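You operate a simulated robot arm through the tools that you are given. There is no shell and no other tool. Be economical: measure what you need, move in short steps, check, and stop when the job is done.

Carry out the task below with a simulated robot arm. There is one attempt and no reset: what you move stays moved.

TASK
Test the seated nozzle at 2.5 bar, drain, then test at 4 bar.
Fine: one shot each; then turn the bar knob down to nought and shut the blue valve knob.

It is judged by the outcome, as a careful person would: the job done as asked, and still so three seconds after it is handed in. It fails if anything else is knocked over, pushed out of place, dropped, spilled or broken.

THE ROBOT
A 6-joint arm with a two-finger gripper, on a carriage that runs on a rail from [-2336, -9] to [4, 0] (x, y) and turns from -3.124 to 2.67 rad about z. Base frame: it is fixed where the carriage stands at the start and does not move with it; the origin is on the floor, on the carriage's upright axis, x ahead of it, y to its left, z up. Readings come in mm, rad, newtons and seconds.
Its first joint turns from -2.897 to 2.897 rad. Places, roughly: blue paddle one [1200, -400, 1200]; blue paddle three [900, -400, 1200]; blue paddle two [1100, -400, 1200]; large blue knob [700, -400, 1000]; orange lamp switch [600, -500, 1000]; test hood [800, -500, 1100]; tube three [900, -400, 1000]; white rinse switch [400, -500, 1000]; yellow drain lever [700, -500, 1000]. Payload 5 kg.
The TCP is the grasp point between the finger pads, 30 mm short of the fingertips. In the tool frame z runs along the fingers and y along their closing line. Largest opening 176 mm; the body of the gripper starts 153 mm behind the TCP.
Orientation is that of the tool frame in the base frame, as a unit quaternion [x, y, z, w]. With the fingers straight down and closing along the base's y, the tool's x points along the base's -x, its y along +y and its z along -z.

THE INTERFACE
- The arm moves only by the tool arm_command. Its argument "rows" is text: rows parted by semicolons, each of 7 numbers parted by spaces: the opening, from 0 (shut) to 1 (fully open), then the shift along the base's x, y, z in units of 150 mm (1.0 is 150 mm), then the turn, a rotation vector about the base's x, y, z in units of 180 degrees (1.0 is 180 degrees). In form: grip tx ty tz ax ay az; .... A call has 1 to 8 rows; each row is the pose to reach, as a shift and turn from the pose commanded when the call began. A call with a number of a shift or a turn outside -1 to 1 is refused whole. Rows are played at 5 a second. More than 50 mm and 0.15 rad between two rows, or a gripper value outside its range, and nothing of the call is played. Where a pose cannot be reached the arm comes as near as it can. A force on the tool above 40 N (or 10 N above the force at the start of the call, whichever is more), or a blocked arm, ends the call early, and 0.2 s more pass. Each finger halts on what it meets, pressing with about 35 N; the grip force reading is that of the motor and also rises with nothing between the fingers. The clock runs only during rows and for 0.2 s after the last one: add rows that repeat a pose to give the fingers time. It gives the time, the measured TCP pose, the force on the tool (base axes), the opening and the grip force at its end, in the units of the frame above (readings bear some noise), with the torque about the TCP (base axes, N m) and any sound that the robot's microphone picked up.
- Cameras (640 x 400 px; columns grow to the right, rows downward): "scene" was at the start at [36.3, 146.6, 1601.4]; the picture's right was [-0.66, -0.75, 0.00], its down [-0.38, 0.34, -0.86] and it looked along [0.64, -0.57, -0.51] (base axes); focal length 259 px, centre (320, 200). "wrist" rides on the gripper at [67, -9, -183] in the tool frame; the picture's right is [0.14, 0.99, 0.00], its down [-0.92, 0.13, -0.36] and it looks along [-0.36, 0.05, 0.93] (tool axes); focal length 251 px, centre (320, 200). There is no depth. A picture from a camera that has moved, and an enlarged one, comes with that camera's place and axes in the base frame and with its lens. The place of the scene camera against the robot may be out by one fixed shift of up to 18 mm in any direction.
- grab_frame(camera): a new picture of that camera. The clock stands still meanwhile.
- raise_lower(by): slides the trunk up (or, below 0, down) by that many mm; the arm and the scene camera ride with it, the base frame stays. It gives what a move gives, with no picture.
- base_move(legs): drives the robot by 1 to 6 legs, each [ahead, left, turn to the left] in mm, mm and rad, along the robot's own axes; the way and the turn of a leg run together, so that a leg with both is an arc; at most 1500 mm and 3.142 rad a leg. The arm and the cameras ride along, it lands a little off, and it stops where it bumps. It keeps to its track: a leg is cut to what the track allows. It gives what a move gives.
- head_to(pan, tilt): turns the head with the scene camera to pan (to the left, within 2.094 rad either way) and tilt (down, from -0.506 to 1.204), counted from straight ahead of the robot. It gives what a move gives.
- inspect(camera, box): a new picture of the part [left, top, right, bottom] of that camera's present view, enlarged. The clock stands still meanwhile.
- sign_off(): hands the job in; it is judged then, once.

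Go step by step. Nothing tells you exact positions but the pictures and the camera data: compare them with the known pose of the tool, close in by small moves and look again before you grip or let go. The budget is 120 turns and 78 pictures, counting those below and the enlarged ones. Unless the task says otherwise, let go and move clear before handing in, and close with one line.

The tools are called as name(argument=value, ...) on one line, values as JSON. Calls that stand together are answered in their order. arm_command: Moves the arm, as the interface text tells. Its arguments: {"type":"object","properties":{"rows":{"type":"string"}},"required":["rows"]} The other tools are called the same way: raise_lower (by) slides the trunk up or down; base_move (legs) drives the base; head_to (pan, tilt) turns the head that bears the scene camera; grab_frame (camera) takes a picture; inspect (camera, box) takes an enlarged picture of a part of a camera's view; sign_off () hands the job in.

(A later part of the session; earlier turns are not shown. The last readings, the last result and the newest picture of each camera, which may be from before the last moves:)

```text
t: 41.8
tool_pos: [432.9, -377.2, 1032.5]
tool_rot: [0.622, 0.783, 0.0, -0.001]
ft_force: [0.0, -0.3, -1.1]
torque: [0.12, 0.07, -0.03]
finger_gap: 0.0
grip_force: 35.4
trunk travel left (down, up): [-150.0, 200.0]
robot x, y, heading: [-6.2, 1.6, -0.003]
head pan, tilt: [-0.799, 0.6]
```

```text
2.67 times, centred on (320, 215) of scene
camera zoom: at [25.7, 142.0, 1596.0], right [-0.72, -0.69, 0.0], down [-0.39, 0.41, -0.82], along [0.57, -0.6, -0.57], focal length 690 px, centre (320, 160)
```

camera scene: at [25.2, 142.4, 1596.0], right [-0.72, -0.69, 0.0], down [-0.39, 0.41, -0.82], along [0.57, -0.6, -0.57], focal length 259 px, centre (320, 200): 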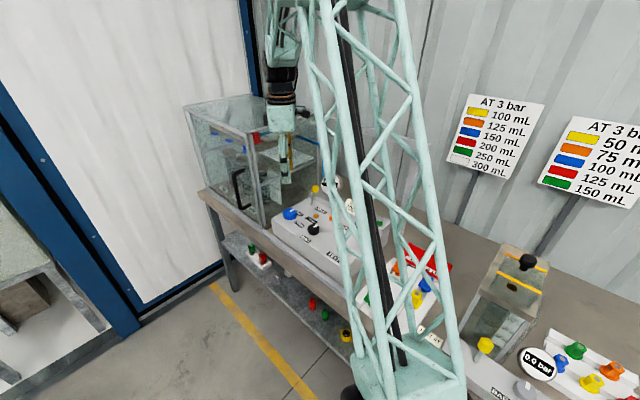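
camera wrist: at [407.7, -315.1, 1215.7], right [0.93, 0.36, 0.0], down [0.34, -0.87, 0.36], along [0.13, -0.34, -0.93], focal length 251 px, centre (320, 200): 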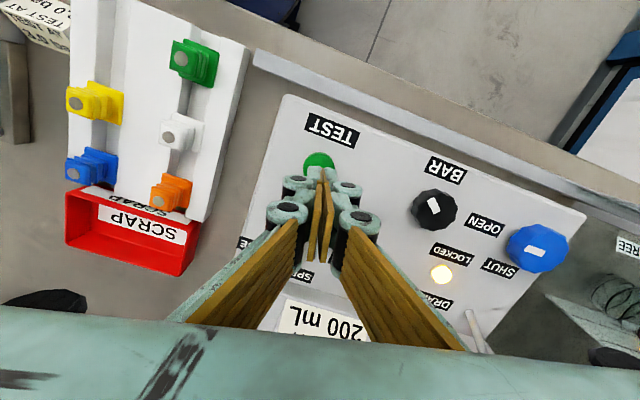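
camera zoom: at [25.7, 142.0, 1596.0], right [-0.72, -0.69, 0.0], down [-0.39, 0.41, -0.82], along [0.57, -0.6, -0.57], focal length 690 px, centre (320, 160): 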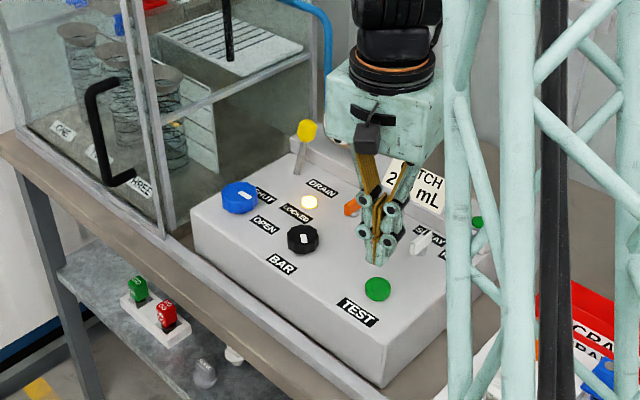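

Aligned over TEST at (430, -377). Pressing down in small steps.

arm_command(rows="0 -0.01 0 -0.15 0 0 0; 0 -0.01 0 -0.28 0 0 0; 0 -0.01 0 -0.31 0 0 0; 0 -0.01 0 -0.34 0 0 0; 0 -0.01 0 -0.36 0 0 0; 0 -0.01 0 -0.38 0 0 0; 0 -0.01 0 -0.1 0 0 0")

```text
t: 43.4
tool_pos: [431.3, -378.3, 1018.2]
tool_rot: [0.622, 0.783, 0.0, -0.001]
ft_force: [0.8, -1.3, -1.4]
torque: [0.21, 0.16, 0.0]
finger_gap: 0.0
grip_force: 45.0
trunk travel left (down, up): [-150.0, 200.0]
robot x, y, heading: [-5.3, 0.6, -0.005]
head pan, tilt: [-0.799, 0.6]
heard: click
```

A click was heard. Looking at the hood and gauge.

inspect(camera="scene", box=[180, 90, 370, 230])

```text
2.86 times, centred on (275, 160) of scene
camera zoom: at [25.9, 141.3, 1596.1], right [-0.72, -0.69, 0.0], down [-0.39, 0.41, -0.82], along [0.57, -0.6, -0.57], focal length 739 px, centre (449, 314)
```

zoom: 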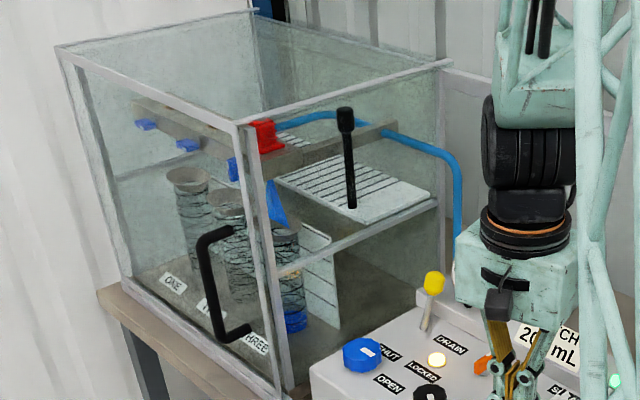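

It is spraying into tube three and the ready light is on. While it runs I raise the arm and turn the tool back toward the drain lever.

arm_command(rows="0 0 0 0.3 0 0 0.045; 0 0 0 0.6 0 0 0.09; 0 0.1 0 0.8 0 0 0.135; 0 0.25 0 0.8 0 0 0.18; 0 0.45 0 0.8 0 0 0.225; 0 0.65 0 0.8 0 0 0.27; 0 0.85 0 0.8 0 0 0.315; 0 1 0 0.8 0 0 0.36")

arm_command(rows="0 0 -0.2 0 0 0 0.035; 0 0 -0.4 0 0 0 0.07; 0 0 -0.4 0 0 0 0.07; 0 0 -0.4 0 0 0 0.07; 0 0 -0.4 0 0 0 0.07; 0 0 -0.4 0 0 0 0.07; 0 0 -0.4 0 0 0 0.07; 0 0 -0.4 0 0 0 0.07")

grab_frame(camera="wrist")

inspect(camera="scene", box=[180, 90, 370, 230])

```text
t: 45.2
tool_pos: [579.1, -377.9, 1139.2]
tool_rot: [0.104, 0.995, 0.0, 0.0]
ft_force: [0.5, 0.8, 0.2]
torque: [-0.01, 0.0, 0.01]
finger_gap: 0.0
grip_force: 45.6
trunk travel left (down, up): [-150.0, 200.0]
robot x, y, heading: [-7.2, -0.9, -0.014]
head pan, tilt: [-0.799, 0.6]
```

```text
t: 47.0
tool_pos: [578.2, -438.7, 1138.1]
tool_rot: [-0.005, 1.0, 0.0, 0.0]
ft_force: [0.1, 0.9, -0.3]
torque: [-0.02, 0.02, 0.01]
finger_gap: 0.1
grip_force: 45.4
trunk travel left (down, up): [-150.0, 200.0]
robot x, y, heading: [-5.4, -3.2, -0.006]
head pan, tilt: [-0.799, 0.6]
```

```text
36 pictures are left
camera wrist: at [511.5, -448.9, 1322.5], right [-0.15, 0.99, 0.0], down [0.92, 0.14, 0.36], along [0.36, 0.05, -0.93], focal length 251 px, centre (320, 200)
```

wrist: 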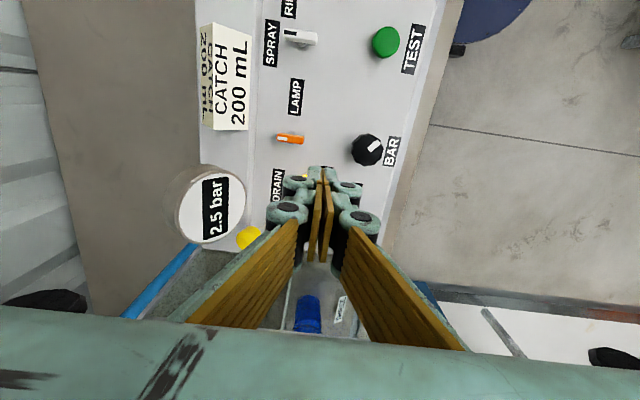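

```text
2.86 times, centred on (275, 160) of scene
camera zoom: at [25.2, 142.7, 1596.0], right [-0.72, -0.69, 0.0], down [-0.39, 0.41, -0.83], along [0.57, -0.6, -0.56], focal length 739 px, centre (449, 314)
```

zoom: 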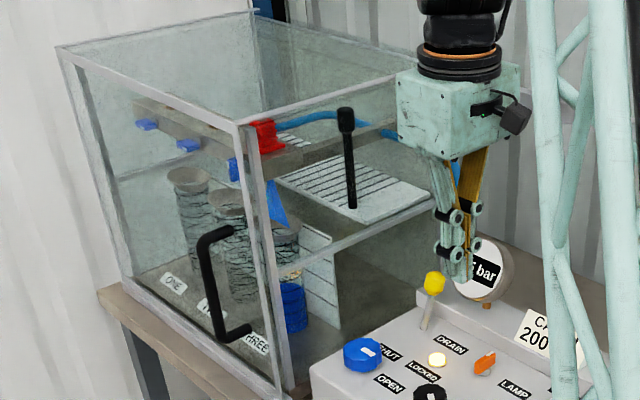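

Still spraying. I wait a few seconds with the fingers opened for a better view of the lever.

arm_command(rows="0.5 0 0 0 0 0 0; 0.5 0.2 0 0 0 0 0; 0.5 0.2 0 0 0 0 0; 0.5 0.2 0 0 0 0 0; 0.5 0.2 0 0 0 0 0; 0.5 0.2 0 0 0 0 0; 0.5 0.2 0 0 0 0 0; 0.5 0.2 0 0 0 0 0")

arm_command(rows="0.5 0 0 0 0 0 0; 0.5 0 0 0 0 0 0; 0.5 0 0 0 0 0 0; 0.5 0 0 0 0 0 0; 0.5 0 0 0 0 0 0; 0.5 0 0 0 0 0 0; 0.5 0 0 0 0 0 0; 0.5 0 0 0 0 0 0")

arm_command(rows="0.5 0 0 0 0 0 0; 0.5 0 0 0 0 0 0; 0.5 0 0 0 0 0 0; 0.5 0 0 0 0 0 0; 0.5 0 0 0 0 0 0; 0.5 0 0 0 0 0 0; 0.5 0 0 0 0 0 0; 0.5 0 0 0 0 0 0")

grab_frame(camera="wrist")

inspect(camera="scene", box=[180, 90, 370, 230])

```text
t: 48.8
tool_pos: [608.5, -438.4, 1139.0]
tool_rot: [-0.004, 1.0, 0.0, 0.0]
ft_force: [0.0, -0.5, -0.3]
torque: [0.0, 0.0, -0.01]
finger_gap: 87.7
grip_force: 0.0
trunk travel left (down, up): [-150.0, 200.0]
robot x, y, heading: [-11.1, -1.7, -0.009]
head pan, tilt: [-0.799, 0.6]
```

```text
t: 50.6
tool_pos: [607.9, -438.9, 1138.5]
tool_rot: [-0.005, 1.0, 0.0, 0.0]
ft_force: [0.5, -0.3, -0.3]
torque: [-0.02, 0.02, 0.01]
finger_gap: 88.1
grip_force: 0.1
trunk travel left (down, up): [-150.0, 200.0]
robot x, y, heading: [-6.1, -2.1, -0.011]
head pan, tilt: [-0.799, 0.6]
```

```text
t: 52.4
tool_pos: [609.3, -438.2, 1139.6]
tool_rot: [-0.004, 1.0, 0.0, 0.0]
ft_force: [-0.7, 0.2, -0.5]
torque: [0.01, 0.0, -0.02]
finger_gap: 88.0
grip_force: 0.1
trunk travel left (down, up): [-150.0, 200.0]
robot x, y, heading: [-10.0, -4.6, -0.01]
head pan, tilt: [-0.799, 0.6]
```

```text
34 pictures are left
camera wrist: at [541.8, -448.7, 1322.9], right [-0.15, 0.99, 0.0], down [0.92, 0.14, 0.36], along [0.36, 0.05, -0.93], focal length 251 px, centre (320, 200)
```

wrist: 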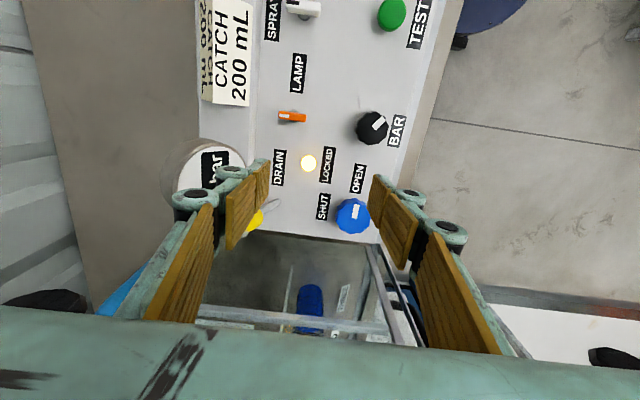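

```text
2.86 times, centred on (275, 160) of scene
camera zoom: at [25.2, 142.7, 1596.0], right [-0.72, -0.69, 0.0], down [-0.39, 0.41, -0.83], along [0.57, -0.6, -0.56], focal length 739 px, centre (449, 314)
```

zoom: 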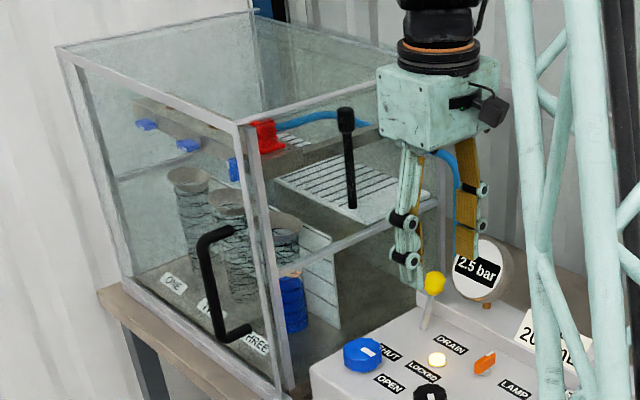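

The 2.5 bar shot is done and tube three holds the catch. I move above the yellow drain lever to see its lie.

arm_command(rows="0.4 0.2 -0.15 0 0 0 0; 0.4 0.4 -0.32 0 0 0 0; 0.4 0.627 -0.48 0 0 0 0; 0.4 0.627 -0.48 -0.1 0 0 0")

grab_frame(camera="wrist")

inspect(camera="scene", box=[270, 130, 370, 230])

```text
t: 53.4
tool_pos: [703.4, -509.9, 1124.4]
tool_rot: [-0.004, 1.0, 0.0, 0.0]
ft_force: [0.1, -0.9, -0.9]
torque: [0.03, 0.08, 0.01]
finger_gap: 70.4
grip_force: 0.1
trunk travel left (down, up): [-150.0, 200.0]
robot x, y, heading: [-9.4, -1.0, -0.008]
head pan, tilt: [-0.799, 0.6]
```

```text
32 pictures are left
camera wrist: at [636.1, -520.8, 1307.9], right [-0.15, 0.99, 0.0], down [0.92, 0.14, 0.36], along [0.36, 0.05, -0.93], focal length 251 px, centre (320, 200)
```

wrist: 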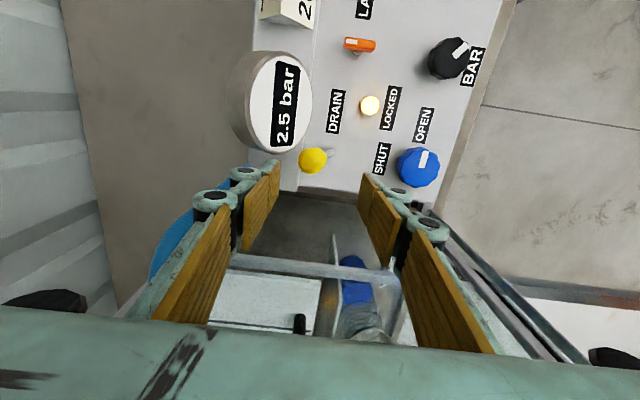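

```text
4.00 times, centred on (320, 180) of scene
camera zoom: at [25.7, 142.2, 1596.0], right [-0.72, -0.69, 0.0], down [-0.39, 0.41, -0.82], along [0.57, -0.6, -0.57], focal length 1034 px, centre (320, 280)
```

zoom: 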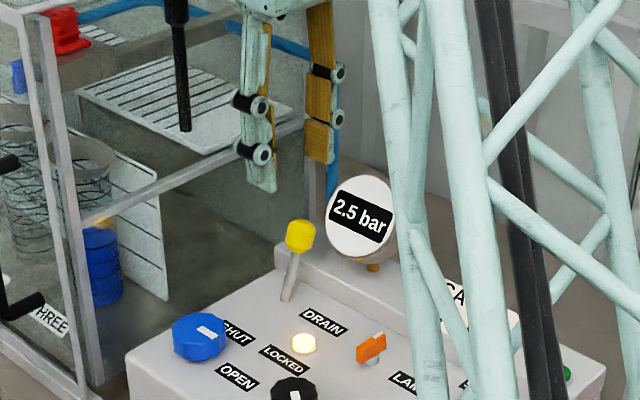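

The lever leans toward -y, knob at about (701, -521, 1016); it should be thrown toward +y. I'll straddle it loosely with a fork grip offset in +x to clear the gauge.

arm_command(rows="0.29 0.08 -0.073 0 0 0 0; 0.29 0.08 -0.073 -0.15 0 0 0; 0.29 0.08 -0.073 -0.3 0 0 0; 0.29 0.08 -0.073 -0.38 0 0 0; 0.29 0.08 -0.073 -0.38 0 0 0")

grab_frame(camera="wrist")

inspect(camera="scene", box=[270, 130, 370, 230])

```text
t: 54.6
tool_pos: [714.6, -520.1, 1066.9]
tool_rot: [-0.003, 1.0, 0.0, 0.0]
ft_force: [0.2, 0.1, 0.1]
torque: [0.01, 0.04, 0.01]
finger_gap: 50.8
grip_force: 0.0
trunk travel left (down, up): [-150.0, 200.0]
robot x, y, heading: [-8.8, -0.5, -0.014]
head pan, tilt: [-0.799, 0.6]
```

```text
30 pictures are left
camera wrist: at [647.9, -530.8, 1250.1], right [-0.15, 0.99, 0.0], down [0.92, 0.14, 0.36], along [0.36, 0.05, -0.93], focal length 251 px, centre (320, 200)
```

wrist: 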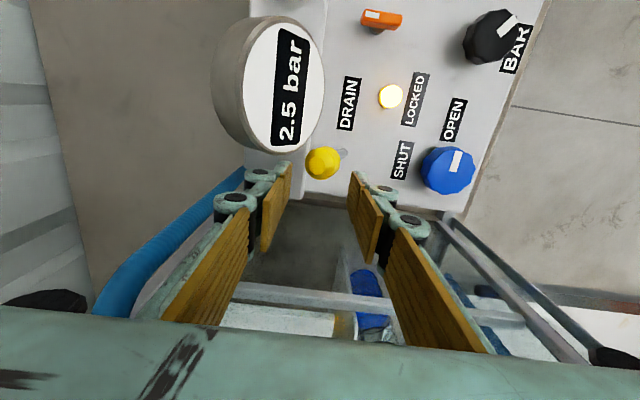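

```text
4.00 times, centred on (320, 180) of scene
camera zoom: at [25.3, 142.5, 1596.0], right [-0.72, -0.69, 0.0], down [-0.39, 0.41, -0.82], along [0.57, -0.6, -0.57], focal length 1034 px, centre (320, 280)
```

zoom: 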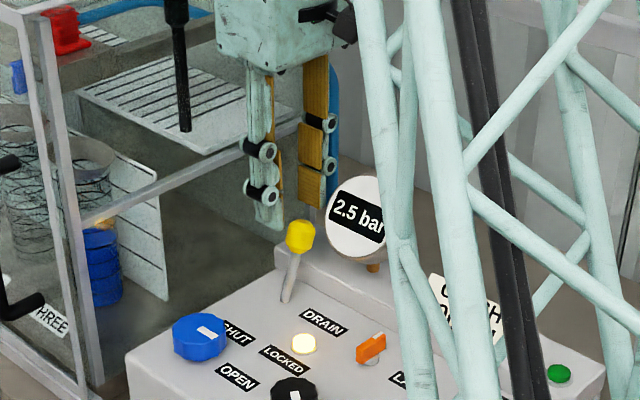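

The back finger would come close to the gauge; I yaw the fork 20° to swing it away, then lower around the lever knob.

arm_command(rows="0.28 -0.03 -0.005 0 0 0 0.04; 0.28 -0.05 -0.005 0 0 0 0.08; 0.28 -0.07 -0.005 0 0 0 0.111; 0.28 -0.07 -0.005 -0.07 0 0 0.111; 0.28 -0.07 -0.005 -0.14 0 0 0.111; 0.28 -0.07 -0.005 -0.21 0 0 0.111; 0.28 -0.07 -0.005 -0.21 0 0 0.111")

grab_frame(camera="wrist")

inspect(camera="scene", box=[270, 130, 370, 230])

```text
t: 56.2
tool_pos: [704.5, -522.0, 1035.0]
tool_rot: [-0.177, 0.984, 0.0, 0.0]
ft_force: [-0.2, -0.4, -0.6]
torque: [0.04, 0.01, -0.03]
finger_gap: 49.4
grip_force: 0.0
trunk travel left (down, up): [-150.0, 200.0]
robot x, y, heading: [-7.1, -1.5, -0.009]
head pan, tilt: [-0.799, 0.6]
```

```text
28 pictures are left
camera wrist: at [644.3, -553.5, 1218.8], right [-0.48, 0.88, 0.0], down [0.82, 0.44, 0.36], along [0.32, 0.17, -0.93], focal length 251 px, centre (320, 200)
```

wrist: 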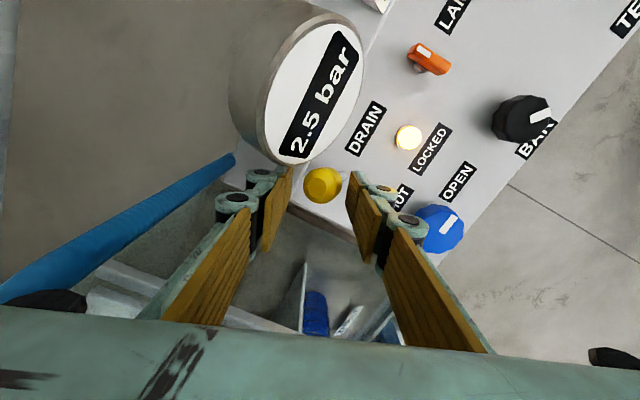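

```text
4.00 times, centred on (320, 180) of scene
camera zoom: at [25.3, 142.6, 1596.0], right [-0.72, -0.69, 0.0], down [-0.39, 0.41, -0.83], along [0.57, -0.6, -0.57], focal length 1034 px, centre (320, 280)
```

zoom: 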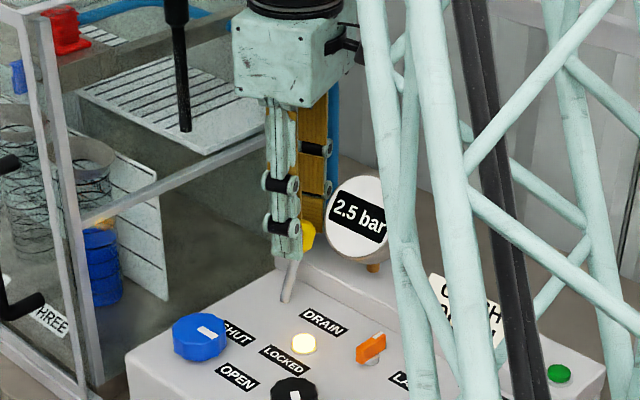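

Knob is inside the fork and clear of the gauge. Sweeping toward +y.

arm_command(rows="0.28 0 0.06 0 0 0 0; 0.28 0 0.12 0.01 0 0 0; 0.28 0 0.18 0.02 0 0 0; 0.28 0 0.24 0.02 0 0 0; 0.28 0 0.3 0.02 0 0 0; 0.28 0 0.36 0.01 0 0 0; 0.28 0 0.4 0 0 0 0")

inspect(camera="scene", box=[230, 130, 370, 240])

```text
t: 57.8
tool_pos: [702.7, -461.2, 1033.3]
tool_rot: [-0.178, 0.984, -0.001, 0.0]
ft_force: [0.2, 0.3, -0.5]
torque: [0.02, 0.0, -0.03]
finger_gap: 49.1
grip_force: 0.1
trunk travel left (down, up): [-150.0, 200.0]
robot x, y, heading: [-7.2, 0.3, -0.007]
head pan, tilt: [-0.799, 0.6]
```

```text
3.64 times, centred on (300, 185) of scene
camera zoom: at [25.2, 142.6, 1596.0], right [-0.72, -0.69, 0.0], down [-0.39, 0.41, -0.83], along [0.57, -0.6, -0.56], focal length 940 px, centre (393, 254)
```

zoom: 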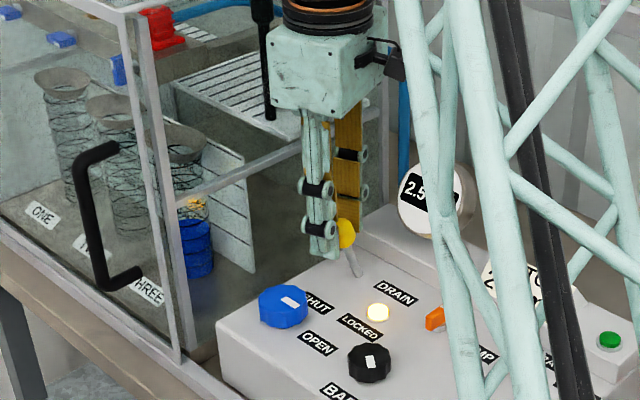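

The lever has gone over. I wait and see whether the tube drains.

arm_command(rows="0.28 0 0 0 0 0 0; 0.28 0 0 0 0 0 0; 0.28 0 0 0 0 0 0; 0.28 0 0 0 0 0 0; 0.28 0 0 0 0 0 0; 0.28 0 0 0 0 0 0; 0.28 0 0 0 0 0 0; 0.28 0 0 0 0 0 0")

inspect(camera="scene", box=[230, 130, 370, 240])

```text
t: 59.6
tool_pos: [702.5, -461.2, 1033.5]
tool_rot: [-0.179, 0.984, 0.0, 0.0]
ft_force: [1.1, 0.4, 1.2]
torque: [-0.03, 0.03, 0.03]
finger_gap: 49.0
grip_force: 0.0
trunk travel left (down, up): [-150.0, 200.0]
robot x, y, heading: [-5.4, -0.1, -0.01]
head pan, tilt: [-0.799, 0.6]
```

```text
3.64 times, centred on (300, 185) of scene
camera zoom: at [25.2, 142.7, 1596.0], right [-0.72, -0.69, 0.0], down [-0.39, 0.41, -0.83], along [0.57, -0.6, -0.56], focal length 940 px, centre (393, 254)
```

zoom: 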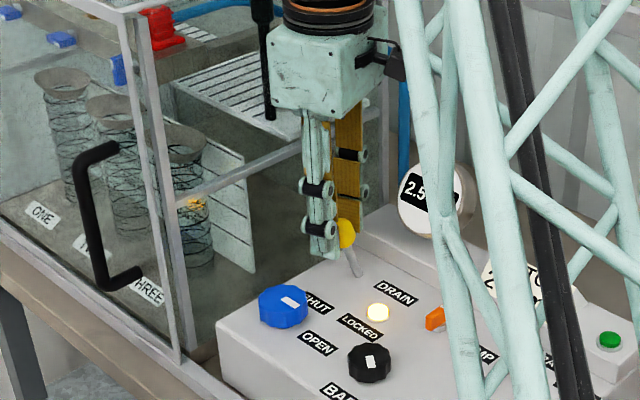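

Tube three is empty. Now I narrow the fork a little and return the lever to its shut position.

arm_command(rows="0.28 0.005 -0.04 0 0 0 0; 0.24 0.005 -0.08 0.01 0 0 0; 0.24 0.005 -0.14 0.02 0 0 0; 0.24 0.005 -0.2 0.02 0 0 0; 0.24 0.005 -0.26 0.02 0 0 0; 0.24 0.005 -0.32 0.01 0 0 0; 0.24 0.005 -0.38 0 0 0 0; 0.24 0.005 -0.425 0 0 0 0")

grab_frame(camera="wrist")

inspect(camera="scene", box=[230, 130, 370, 240])

```text
t: 61.4
tool_pos: [704.4, -524.9, 1033.2]
tool_rot: [-0.179, 0.984, 0.001, 0.0]
ft_force: [-1.2, 4.1, -1.4]
torque: [0.03, 0.04, -0.03]
finger_gap: 43.7
grip_force: 1.9
trunk travel left (down, up): [-150.0, 200.0]
robot x, y, heading: [-7.3, 1.6, -0.008]
head pan, tilt: [-0.799, 0.6]
```

```text
24 pictures are left
camera wrist: at [645.7, -556.6, 1217.7], right [-0.48, 0.88, 0.0], down [0.82, 0.44, 0.36], along [0.32, 0.17, -0.93], focal length 251 px, centre (320, 200)
```

wrist: 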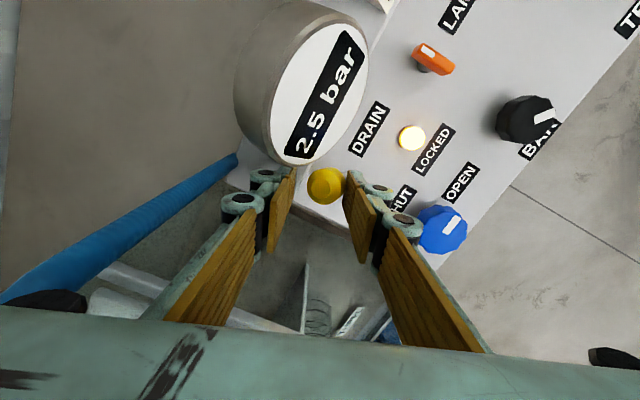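

```text
3.64 times, centred on (300, 185) of scene
camera zoom: at [25.1, 143.0, 1595.9], right [-0.72, -0.69, 0.0], down [-0.39, 0.41, -0.83], along [0.57, -0.6, -0.56], focal length 940 px, centre (393, 254)
```

zoom: 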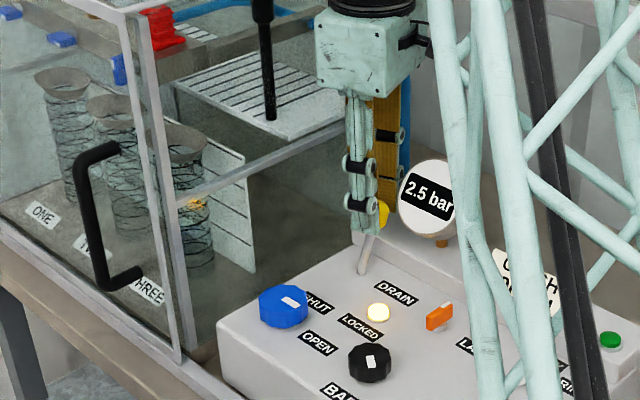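

The lever is back at its original place and the tube is empty. I rise and return to the BAR knob at yaw +20°.

arm_command(rows="0.25 0 0.01 0.15 0 0 0; 0.25 0 0.01 0.35 0 0 0; 0.42 -0.1 0.15 0.55 0 0 0; 0.42 -0.3 0.4 0.55 0 0 0; 0.42 -0.5 0.6 0.55 0 0 0; 0.42 -0.7 0.8 0.55 0 0 0; 0.42 -0.94 1 0.45 0 0 0")

arm_command(rows="0.42 0 0.007 -0.25 0 0 0; 0.42 0 0.007 -0.5 0 0 0; 0.42 0 0.007 -0.65 0 0 0; 0.42 0 0.007 -0.65 0 0 0")

grab_frame(camera="wrist")

```text
t: 63.0
tool_pos: [565.1, -375.0, 1103.5]
tool_rot: [-0.178, 0.984, 0.0, 0.0]
ft_force: [0.3, -0.3, 0.4]
torque: [0.06, 0.06, -0.03]
finger_gap: 74.0
grip_force: 0.1
trunk travel left (down, up): [-150.0, 200.0]
robot x, y, heading: [-7.8, -4.5, -0.011]
head pan, tilt: [-0.799, 0.6]
```

```text
t: 64.0
tool_pos: [562.6, -375.0, 1004.7]
tool_rot: [-0.178, 0.984, 0.0, 0.0]
ft_force: [0.7, 0.2, -0.1]
torque: [0.07, -0.01, 0.02]
finger_gap: 73.9
grip_force: 0.0
trunk travel left (down, up): [-150.0, 200.0]
robot x, y, heading: [-7.9, 1.0, -0.009]
head pan, tilt: [-0.799, 0.6]
```

```text
22 pictures are left
camera wrist: at [503.6, -406.7, 1187.5], right [-0.48, 0.88, 0.0], down [0.82, 0.44, 0.36], along [0.32, 0.17, -0.93], focal length 251 px, centre (320, 200)
```

wrist: 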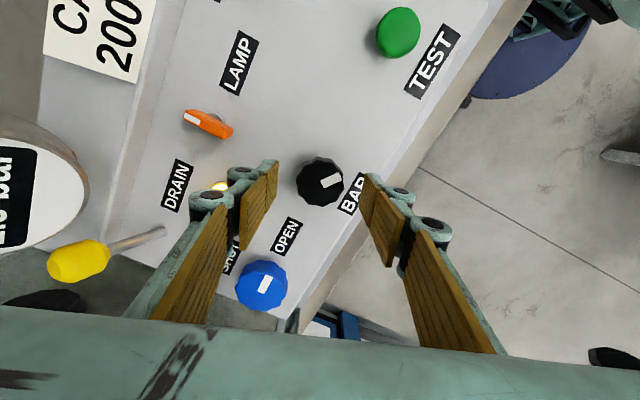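

arm_command(rows="0.42 0.005 0.01 -0.185 0 0 0; 0.2 0.005 0.01 -0.185 0 0 0; 0.15 0.005 0.01 -0.185 0 0 0; 0.15 0.005 0.01 -0.185 0 0 0; 0.15 0.005 0.01 -0.185 0 0 0")

arm_command(rows="0.15 0 0.01 0 0 0 -0.035; 0.15 0 0.01 0 0 0 -0.07; 0.15 0 0.01 0 0 0 -0.105; 0.15 0 0.01 0 0 0 -0.14; 0.15 0 0.01 0 0 0 -0.175; 0.15 0 0.01 0 0 0 -0.21; 0.15 0 0.01 0 0 0 -0.21")

```text
t: 65.2
tool_pos: [565.1, -373.3, 976.6]
tool_rot: [-0.178, 0.984, -0.001, 0.001]
ft_force: [4.6, -11.8, 2.9]
torque: [-0.28, -0.19, -0.02]
finger_gap: 42.8
grip_force: 44.8
trunk travel left (down, up): [-150.0, 200.0]
robot x, y, heading: [-4.2, 1.0, -0.006]
head pan, tilt: [-0.799, 0.6]
```

```text
t: 66.8
tool_pos: [565.1, -372.3, 976.0]
tool_rot: [0.151, 0.988, 0.0, 0.001]
ft_force: [0.5, -7.3, -9.1]
torque: [-0.61, -0.11, 0.03]
finger_gap: 42.4
grip_force: 44.6
trunk travel left (down, up): [-150.0, 200.0]
robot x, y, heading: [-8.3, -1.1, -0.012]
head pan, tilt: [-0.799, 0.6]
stopped in row 7: the force on the tool passed its limit at 40 N (the readings are from after the stop); the commanded pose is now the measured one
```

arm_command(rows="0.15 0 0 0 0 0 -0.03; 0.15 0 0 0 0 0 -0.06; 0.15 0 0 0 0 0 -0.09; 0.15 0 0 0 0 0 -0.12; 0.15 0 0 0 0 0 -0.15; 0.15 0 0 0 0 0 -0.175; 0.15 0 0 0 0 0 -0.195; 0.15 0 0 0 0 0 -0.195")

inspect(camera="scene", box=[290, 150, 390, 230])

```text
t: 68.6
tool_pos: [566.5, -373.6, 977.2]
tool_rot: [0.443, 0.897, -0.001, -0.001]
ft_force: [-10.6, -21.0, -15.6]
torque: [-0.45, 0.33, 0.01]
finger_gap: 42.8
grip_force: 45.0
trunk travel left (down, up): [-150.0, 200.0]
robot x, y, heading: [-8.1, 1.2, -0.012]
head pan, tilt: [-0.799, 0.6]
```

```text
5.00 times, centred on (340, 190) of scene
camera zoom: at [25.3, 141.2, 1596.1], right [-0.72, -0.69, 0.0], down [-0.39, 0.41, -0.82], along [0.57, -0.6, -0.57], focal length 1293 px, centre (220, 250)
```

zoom: 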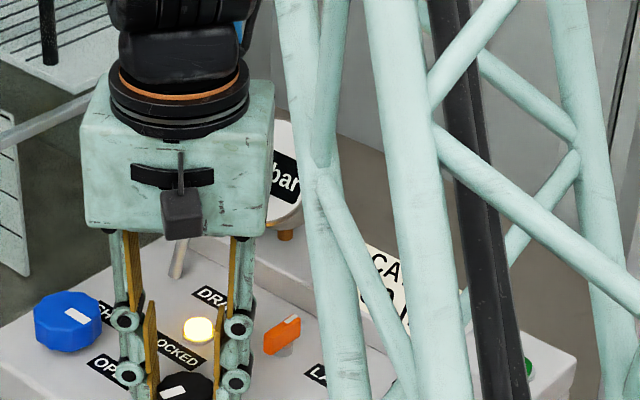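

arm_command(rows="0.42 0 0 0.01 0 0 0; 0.42 0 0 0.01 0 0 0; 0.42 0 0 0.3 0 0 0; 0.42 0 0.1 0.55 0 0 0; 0.42 0 0.4 0.55 0 0 0")

inspect(camera="scene", box=[290, 150, 390, 230])

```text
t: 69.8
tool_pos: [564.8, -313.2, 1057.5]
tool_rot: [0.441, 0.898, 0.001, 0.0]
ft_force: [-1.1, -1.1, -0.6]
torque: [0.21, -0.12, -0.01]
finger_gap: 73.9
grip_force: 0.0
trunk travel left (down, up): [-150.0, 200.0]
robot x, y, heading: [-7.4, -2.0, -0.009]
head pan, tilt: [-0.799, 0.6]
```

```text
5.00 times, centred on (340, 190) of scene
camera zoom: at [24.7, 141.4, 1596.1], right [-0.72, -0.69, 0.0], down [-0.39, 0.41, -0.82], along [0.57, -0.6, -0.57], focal length 1293 px, centre (220, 250)
```

zoom: 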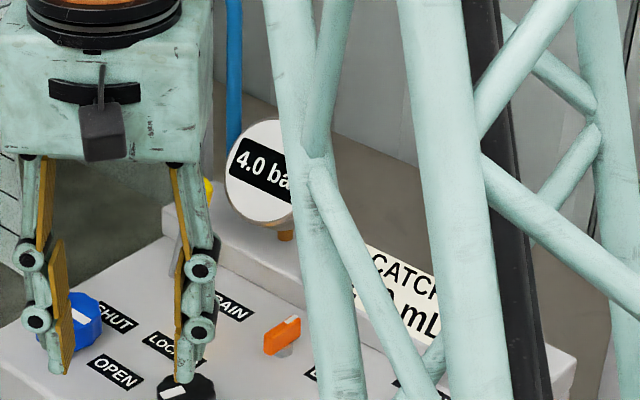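

4.0 bar. Going to TEST with closed fingers, then a single press.

arm_command(rows="0.1 -0.2 0 0 0 0 0; 0 -0.45 -0.1 0 0 0 0; 0 -0.7 -0.25 0 0 0 0; 0 -0.892 -0.432 0 0 0 0; 0 -0.892 -0.432 -0.167 0 0 0; 0 -0.892 -0.432 -0.167 0 0 0")

arm_command(rows="0 0 0 -0.15 0 0 0; 0 0 0 -0.28 0 0 0; 0 0 0 -0.31 0 0 0; 0 0 0 -0.34 0 0 0; 0 0 0 -0.36 0 0 0; 0 0 0 -0.38 0 0 0; 0 0 0 -0.1 0 0 0")

inspect(camera="scene", box=[180, 90, 370, 230])

```text
t: 71.2
tool_pos: [431.8, -376.7, 1033.9]
tool_rot: [0.443, 0.897, 0.0, 0.0]
ft_force: [1.3, -0.1, -1.1]
torque: [0.04, 0.08, -0.01]
finger_gap: 0.1
grip_force: 34.8
trunk travel left (down, up): [-150.0, 200.0]
robot x, y, heading: [-4.1, 3.8, -0.009]
head pan, tilt: [-0.799, 0.6]
```

```text
t: 72.8
tool_pos: [432.3, -378.2, 1019.7]
tool_rot: [0.442, 0.897, 0.001, 0.0]
ft_force: [0.1, -0.6, -1.9]
torque: [0.24, 0.16, 0.0]
finger_gap: 0.0
grip_force: 45.3
trunk travel left (down, up): [-150.0, 200.0]
robot x, y, heading: [-6.2, 1.8, -0.011]
head pan, tilt: [-0.799, 0.6]
heard: click
```

```text
2.86 times, centred on (275, 160) of scene
camera zoom: at [26.0, 141.3, 1596.2], right [-0.72, -0.69, 0.0], down [-0.39, 0.41, -0.82], along [0.57, -0.6, -0.57], focal length 739 px, centre (449, 314)
```

zoom: 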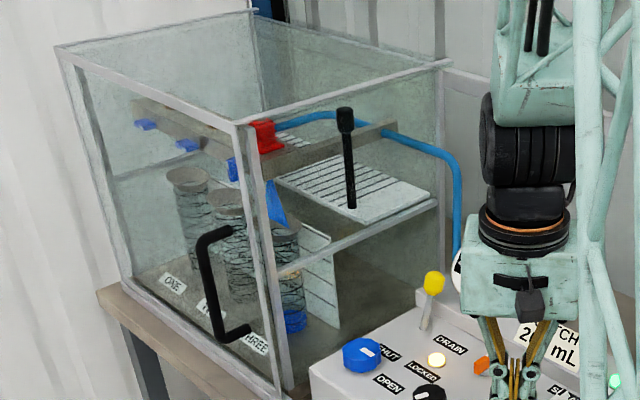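

Second shot is running. Meanwhile I go above the BAR knob with yaw about -80°, without touching it, and wait.

arm_command(rows="0.1 0 0 0.27 0 0 0; 0.42 0.2 0 0.27 0 0 -0.04; 0.42 0.45 0.02 0.27 0 0 -0.08; 0.42 0.7 0.03 0.27 0 0 -0.12; 0.42 0.882 0.033 0.2 0 0 -0.152; 0.42 0.882 0.033 0.1 0 0 -0.152; 0.42 0.882 0.033 0.1 0 0 -0.152; 0.42 0.882 0.033 0.1 0 0 -0.152")

arm_command(rows="0.42 0 0 0 0 0 0; 0.42 0 0 0 0 0 0; 0.42 0 0 0 0 0 0; 0.42 0 0 0 0 0 0; 0.42 0 0 0 0 0 0; 0.42 0 0 0 0 0 0; 0.42 0 0 0 0 0 0; 0.42 0 0 0 0 0 0")

arm_command(rows="0.42 0 0 0 0 0 0; 0.42 0 0 0 0 0 0; 0.42 0 0 0 0 0 0; 0.42 0 0 0 0 0 0; 0.42 0 0 0 0 0 0; 0.42 0 0 0 0 0 0; 0.42 0 0 0 0 0 0; 0.42 0 0 0 0 0 0")

arm_command(rows="0.42 0 0 0 0 0 0; 0.42 0 0 0 0 0 0; 0.42 0 0 0 0 0 0; 0.42 0 0 0 0 0 0; 0.42 0 0 0 0 0 0; 0.42 0 0 0 0 0 0; 0.42 0 0 0 0 0 0; 0.42 0 0 0 0 0 0")

grab_frame(camera="wrist")

inspect(camera="scene", box=[180, 90, 370, 230])

```text
t: 74.6
tool_pos: [564.1, -370.6, 1034.1]
tool_rot: [0.643, 0.766, -0.001, 0.001]
ft_force: [-0.5, -0.2, -0.3]
torque: [-0.01, -0.01, -0.01]
finger_gap: 73.7
grip_force: 0.0
trunk travel left (down, up): [-150.0, 200.0]
robot x, y, heading: [-7.4, -1.3, -0.011]
head pan, tilt: [-0.799, 0.6]
```

```text
t: 76.4
tool_pos: [563.6, -370.8, 1033.9]
tool_rot: [0.642, 0.767, -0.001, 0.001]
ft_force: [-0.1, 0.1, -0.4]
torque: [0.0, 0.02, -0.03]
finger_gap: 73.8
grip_force: 0.0
trunk travel left (down, up): [-150.0, 200.0]
robot x, y, heading: [-7.8, 1.1, -0.01]
head pan, tilt: [-0.799, 0.6]
```

```text
t: 78.2
tool_pos: [562.6, -370.9, 1034.5]
tool_rot: [0.641, 0.767, 0.0, 0.001]
ft_force: [0.1, 0.4, 1.2]
torque: [0.04, -0.01, -0.01]
finger_gap: 73.8
grip_force: 0.1
trunk travel left (down, up): [-150.0, 200.0]
robot x, y, heading: [-8.6, -3.9, -0.012]
head pan, tilt: [-0.799, 0.6]
```

```text
t: 80.0
tool_pos: [563.0, -371.2, 1035.5]
tool_rot: [0.642, 0.767, -0.001, 0.001]
ft_force: [0.7, 0.1, -0.1]
torque: [-0.02, 0.0, -0.03]
finger_gap: 74.0
grip_force: 0.0
trunk travel left (down, up): [-150.0, 200.0]
robot x, y, heading: [-5.1, 0.5, -0.011]
head pan, tilt: [-0.799, 0.6]
```

```text
18 pictures are left
camera wrist: at [541.9, -307.1, 1217.8], right [0.95, 0.31, 0.0], down [0.29, -0.89, 0.36], along [0.11, -0.35, -0.93], focal length 251 px, centre (320, 200)
```

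wrist: 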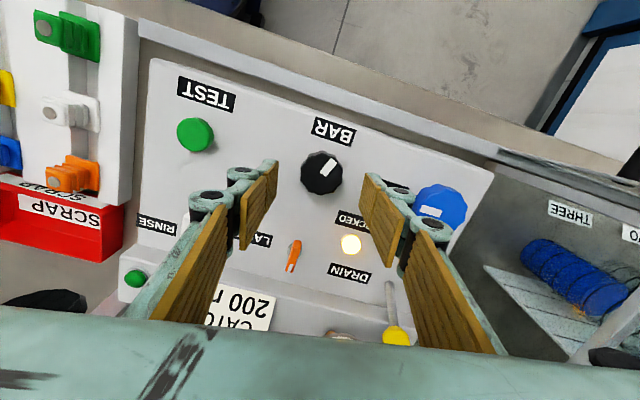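

```text
2.86 times, centred on (275, 160) of scene
camera zoom: at [25.2, 142.6, 1596.0], right [-0.72, -0.69, 0.0], down [-0.39, 0.41, -0.83], along [0.57, -0.6, -0.56], focal length 739 px, centre (449, 314)
```

zoom: 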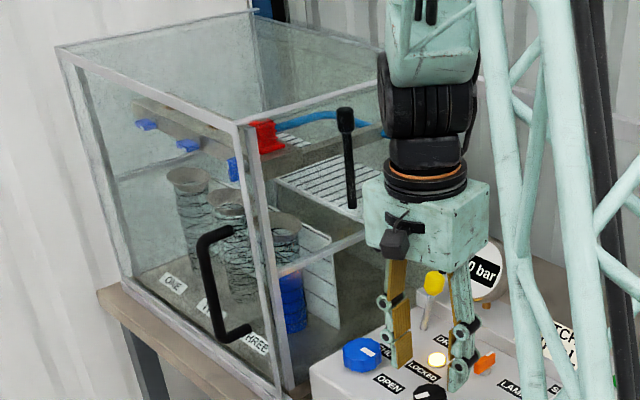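

The 4 bar shot is complete. Now I grip the BAR knob and turn it counter-clockwise.

arm_command(rows="0.42 0.006 -0.015 -0.2 0 0 0; 0.42 0.006 -0.015 -0.39 0 0 0; 0.2 0.006 -0.015 -0.39 0 0 0; 0.15 0.006 -0.015 -0.39 0 0 0; 0.15 0.006 -0.015 -0.39 0 0 0; 0.15 0.006 -0.015 -0.39 0 0 0")

arm_command(rows="0.15 0 0 0 0 0 0.04; 0.15 0 0 0 0 0 0.08; 0.15 0 0 0 0 0 0.12; 0.15 0 0 0 0 0 0.16; 0.15 0 0 0 0 0 0.2; 0.15 0 0 0 0 0 0.24; 0.15 0 0 0 0 0 0.28")

```text
t: 81.4
tool_pos: [565.5, -372.7, 975.7]
tool_rot: [0.641, 0.767, 0.0, 0.001]
ft_force: [6.3, 2.7, 7.6]
torque: [0.07, -0.18, -0.01]
finger_gap: 42.5
grip_force: 45.0
trunk travel left (down, up): [-150.0, 200.0]
robot x, y, heading: [-5.6, -1.7, -0.012]
head pan, tilt: [-0.799, 0.6]
```

```text
t: 83.0
tool_pos: [564.5, -372.3, 976.2]
tool_rot: [0.254, 0.967, -0.001, 0.0]
ft_force: [8.8, 11.9, -5.9]
torque: [0.12, -0.53, -0.03]
finger_gap: 42.4
grip_force: 45.2
trunk travel left (down, up): [-150.0, 200.0]
robot x, y, heading: [-6.7, 2.3, -0.008]
head pan, tilt: [-0.799, 0.6]
```

arm_command(rows="0.15 0 0 0 0 0 0.04; 0.15 0 0 0 0 0 0.08; 0.15 0 0 0 0 0 0.12; 0.15 0 0 0 0 0 0.16; 0.15 0 0 0 0 0 0.2; 0.15 0 0 0 0 0 0.24; 0.15 0 0 0 0 0 0.28; 0.15 0 0 0 0 0 0.3")

grab_frame(camera="wrist")

```text
t: 84.8
tool_pos: [565.9, -373.5, 975.3]
tool_rot: [-0.213, 0.977, -0.001, 0.0]
ft_force: [8.6, 21.2, -6.0]
torque: [0.48, -0.18, 0.01]
finger_gap: 42.5
grip_force: 45.2
trunk travel left (down, up): [-150.0, 200.0]
robot x, y, heading: [-6.5, -1.4, -0.015]
head pan, tilt: [-0.799, 0.6]
```

```text
16 pictures are left
camera wrist: at [507.8, -409.6, 1159.7], right [-0.54, 0.84, 0.0], down [0.79, 0.5, 0.36], along [0.31, 0.19, -0.93], focal length 251 px, centre (320, 200)
```

wrist: 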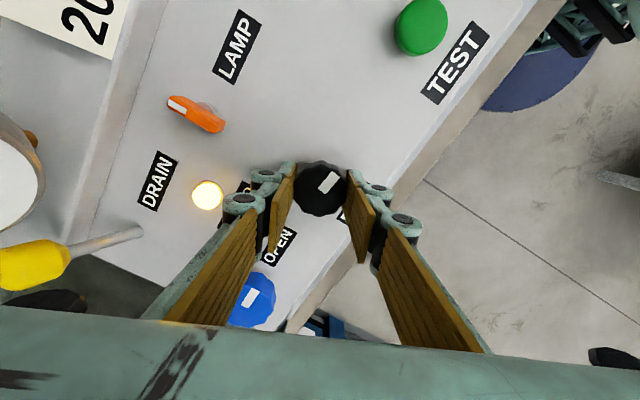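

About 104° undone; ~91° remain. Release, yaw back, regrip.

arm_command(rows="0.42 0 0 0.01 0 0 0; 0.42 0 0 0.01 0 0 0; 0.42 0 0 0.25 0 0 -0.03; 0.42 0 0 0.25 0 0 -0.075; 0.42 0 0 0.25 0 0 -0.12; 0.42 0 0 0.25 0 0 -0.165; 0.42 0 0 0.25 0 0 -0.21; 0.42 0 0 0.25 0 0 -0.255")

arm_command(rows="0.42 0 0 0 0 0 -0.045; 0.42 0 0 0 0 0 -0.09; 0.42 0 0 0 0 0 -0.135; 0.42 0 0 0 0 0 -0.18; 0.42 0 0 0 0 0 -0.225; 0.42 0 0 0 0 0 -0.27; 0.42 -0.01 0 -0.24 0 0 -0.27; 0.42 -0.01 0 -0.24 0 0 -0.27")

arm_command(rows="0.2 0 0 0 0 0 0; 0.15 0 0 0 0 0 0; 0.15 0 0 0 0 0 0; 0.15 0 0 0 0 0 0")

arm_command(rows="0.15 0 0 0 0 0 0.04; 0.15 0 0 0 0 0 0.08; 0.15 0 0 0 0 0 0.12; 0.15 0 0 0 0 0 0.16; 0.15 0 0 0 0 0 0.2; 0.15 0 0 0 0 0 0.24; 0.15 0 0 0 0 0 0.28")

```text
t: 86.6
tool_pos: [564.7, -373.1, 1014.4]
tool_rot: [0.186, 0.983, 0.0, 0.001]
ft_force: [0.2, -0.1, 0.8]
torque: [-0.01, 0.01, 0.0]
finger_gap: 73.8
grip_force: 0.0
trunk travel left (down, up): [-150.0, 200.0]
robot x, y, heading: [-10.2, -1.2, -0.014]
head pan, tilt: [-0.799, 0.6]
```

```text
t: 88.4
tool_pos: [562.6, -373.5, 978.7]
tool_rot: [0.574, 0.819, -0.001, 0.0]
ft_force: [0.4, 0.5, -0.6]
torque: [0.11, 0.05, -0.01]
finger_gap: 73.7
grip_force: 0.0
trunk travel left (down, up): [-150.0, 200.0]
robot x, y, heading: [-12.2, -0.4, -0.015]
head pan, tilt: [-0.799, 0.6]
```

```text
t: 89.4
tool_pos: [565.2, -372.6, 979.2]
tool_rot: [0.573, 0.82, -0.001, 0.002]
ft_force: [31.0, 12.6, 2.3]
torque: [0.45, -1.23, 0.03]
finger_gap: 42.6
grip_force: 45.5
trunk travel left (down, up): [-150.0, 200.0]
robot x, y, heading: [-5.6, 1.2, -0.006]
head pan, tilt: [-0.799, 0.6]
```

```text
t: 90.1
tool_pos: [564.7, -372.7, 979.3]
tool_rot: [0.445, 0.895, -0.002, 0.002]
ft_force: [3.2, 4.7, 0.4]
torque: [0.67, -0.41, -0.02]
finger_gap: 42.5
grip_force: 45.4
trunk travel left (down, up): [-150.0, 200.0]
robot x, y, heading: [-5.3, -0.6, -0.008]
head pan, tilt: [-0.799, 0.6]
stopped in row 3: the force on the tool passed its limit at 45 N (the readings are from after the stop); the commanded pose is now the measured one
```

Force limit tripped from a slight offset, now relieved. Continuing.

arm_command(rows="0.15 0.005 0 0 0 0 0.04; 0.15 0.005 0.005 0 0 0 0.08; 0.15 0.005 0.005 0 0 0 0.12; 0.15 0.005 0.005 0 0 0 0.16; 0.15 0.005 0.005 0 0 0 0.2; 0.15 0.005 0.005 0 0 0 0.24; 0.15 0.005 0.005 0 0 0 0.28")

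grab_frame(camera="wrist")

```text
t: 91.7
tool_pos: [564.7, -372.0, 978.7]
tool_rot: [0.021, 1.0, 0.0, 0.002]
ft_force: [-2.7, -4.7, -9.7]
torque: [-0.25, 0.17, -0.04]
finger_gap: 42.3
grip_force: 45.2
trunk travel left (down, up): [-150.0, 200.0]
robot x, y, heading: [-6.9, 0.7, -0.008]
head pan, tilt: [-0.799, 0.6]
```

```text
15 pictures are left
camera wrist: at [496.8, -379.8, 1162.3], right [-0.1, 1.0, 0.0], down [0.93, 0.09, 0.36], along [0.36, 0.04, -0.93], focal length 251 px, centre (320, 200)
```

wrist: 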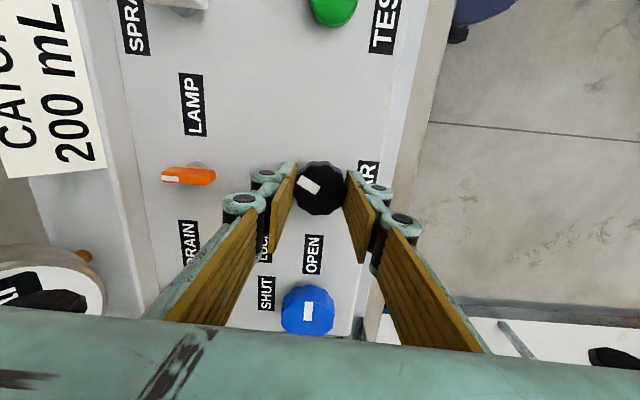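

arm_command(rows="0.15 0 0 0 0 0 0.04; 0.15 0 0 0 0 0 0.08; 0.15 0 0 0 0 0 0.11; 0.15 0 0 0 0 0 0.14; 0.15 0 0 0 0 0 0.155; 0.15 0 0 0 0 0 0.155")

grab_frame(camera="wrist")

inspect(camera="scene", box=[260, 150, 390, 230])

```text
t: 93.1
tool_pos: [565.1, -373.4, 978.3]
tool_rot: [-0.219, 0.976, 0.0, 0.001]
ft_force: [-9.8, -7.5, -4.5]
torque: [-0.25, 0.58, -0.03]
finger_gap: 42.3
grip_force: 45.3
trunk travel left (down, up): [-150.0, 200.0]
robot x, y, heading: [-6.2, 1.1, -0.004]
head pan, tilt: [-0.799, 0.6]
```

```text
14 pictures are left
camera wrist: at [507.6, -410.9, 1162.3], right [-0.55, 0.84, 0.0], down [0.78, 0.51, 0.37], along [0.31, 0.2, -0.93], focal length 251 px, centre (320, 200)
```

wrist: 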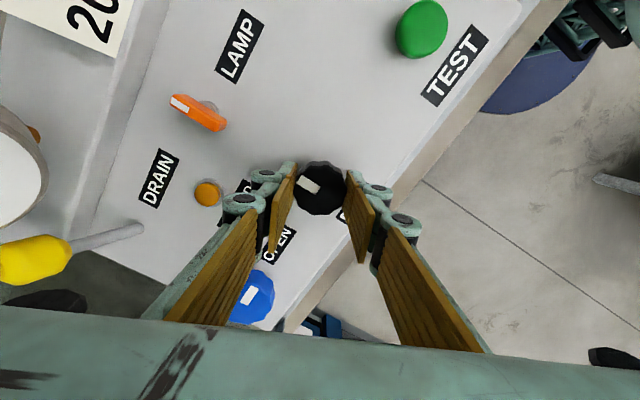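

```text
4.92 times, centred on (325, 190) of scene
camera zoom: at [24.9, 142.2, 1596.1], right [-0.72, -0.69, 0.0], down [-0.39, 0.41, -0.83], along [0.57, -0.6, -0.57], focal length 1273 px, centre (295, 249)
```

zoom: 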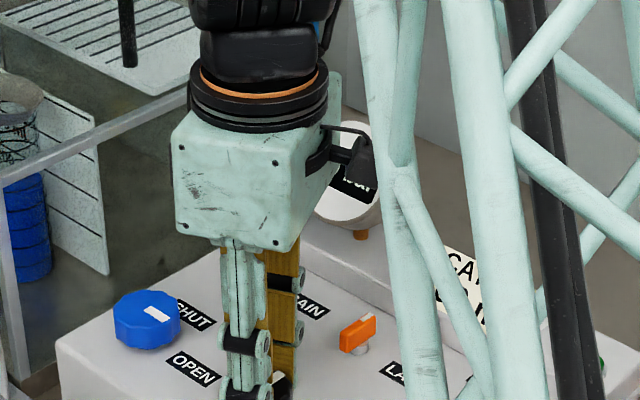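

The LOCKED lamp is out. I release, rise and read the gauge.

arm_command(rows="0.42 0 0 0.01 0 0 0; 0.42 0 0 0.01 0 0 0; 0.42 0 0 0.3 0 0 0; 0.42 0 0.1 0.6 0 0 0; 0.42 0 0.4 0.6 0 0 0")

inspect(camera="scene", box=[260, 150, 390, 230])

grab_frame(camera="wrist")

```text
t: 94.3
tool_pos: [566.6, -312.8, 1069.6]
tool_rot: [-0.22, 0.975, 0.0, 0.001]
ft_force: [-0.6, -0.9, 0.9]
torque: [0.12, -0.21, 0.01]
finger_gap: 74.1
grip_force: 0.1
trunk travel left (down, up): [-150.0, 200.0]
robot x, y, heading: [-6.7, -0.6, -0.008]
head pan, tilt: [-0.799, 0.6]
```

```text
4.92 times, centred on (325, 190) of scene
camera zoom: at [24.4, 141.9, 1596.1], right [-0.72, -0.69, 0.0], down [-0.39, 0.41, -0.83], along [0.57, -0.6, -0.56], focal length 1273 px, centre (295, 249)
```

zoom: 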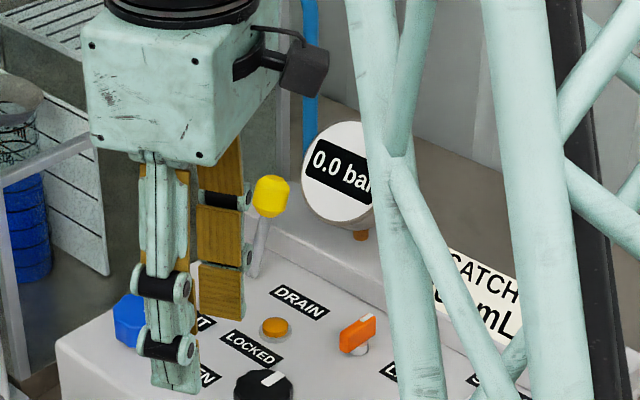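

```text
11 pictures are left
camera wrist: at [508.3, -350.7, 1252.4], right [-0.55, 0.84, 0.0], down [0.78, 0.51, 0.37], along [0.31, 0.2, -0.93], focal length 251 px, centre (320, 200)
```

wrist: 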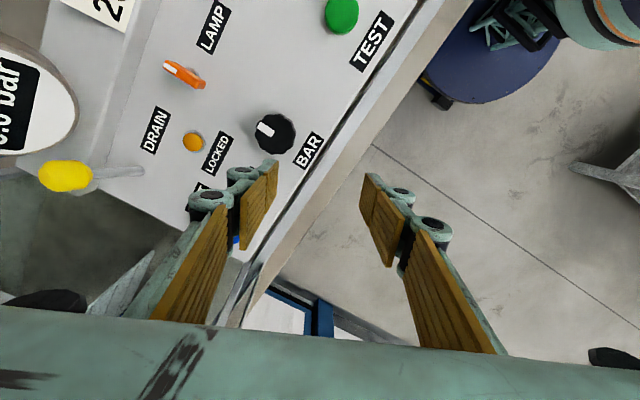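

Gauge is at 0.0 bar. Now back to the blue valve with yaw -45° to turn it counter-clockwise to SHUT.

arm_command(rows="0.5 0.12 -0.05 0 0 0 -0.045; 0.5 0.24 -0.1 0 0 0 -0.09; 0.5 0.36 -0.15 0 0 0 -0.135; 0.5 0.5 -0.2 0 0 0 -0.18; 0.5 0.64 -0.27 0 0 0 -0.225; 0.5 0.78 -0.34 0 0 0 -0.27; 0.5 0.907 -0.401 0 0 0 -0.315; 0.5 0.907 -0.401 0 0 0 -0.36")

arm_command(rows="0.5 0 0 -0.2 0 0 -0.03; 0.5 0 0 -0.4 0 0 -0.03; 0.5 0 0 -0.4 0 0 -0.03")

grab_frame(camera="wrist")

```text
t: 96.1
tool_pos: [702.2, -373.1, 1069.3]
tool_rot: [0.338, 0.941, -0.001, 0.002]
ft_force: [0.1, -0.2, -0.1]
torque: [-0.01, 0.07, -0.01]
finger_gap: 88.3
grip_force: 0.1
trunk travel left (down, up): [-150.0, 200.0]
robot x, y, heading: [-6.3, 4.6, -0.007]
head pan, tilt: [-0.799, 0.6]
```

```text
t: 96.9
tool_pos: [700.6, -372.6, 1008.8]
tool_rot: [0.381, 0.925, -0.001, 0.001]
ft_force: [-0.1, -0.4, -0.3]
torque: [0.08, 0.05, -0.01]
finger_gap: 87.6
grip_force: 0.0
trunk travel left (down, up): [-150.0, 200.0]
robot x, y, heading: [-6.4, 0.4, -0.011]
head pan, tilt: [-0.799, 0.6]
```

```text
10 pictures are left
camera wrist: at [646.0, -332.0, 1192.9], right [0.6, 0.8, 0.0], down [0.74, -0.56, 0.36], along [0.29, -0.22, -0.93], focal length 251 px, centre (320, 200)
```

wrist: 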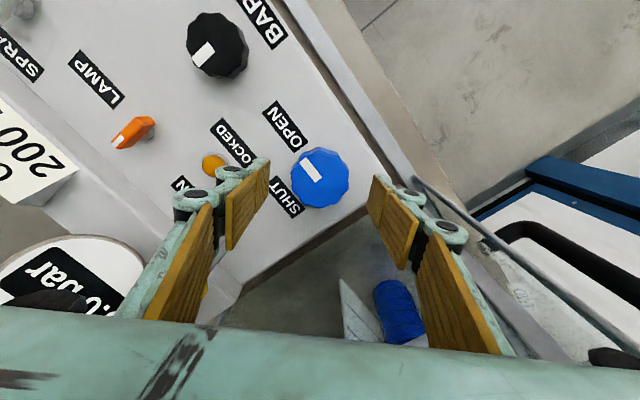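

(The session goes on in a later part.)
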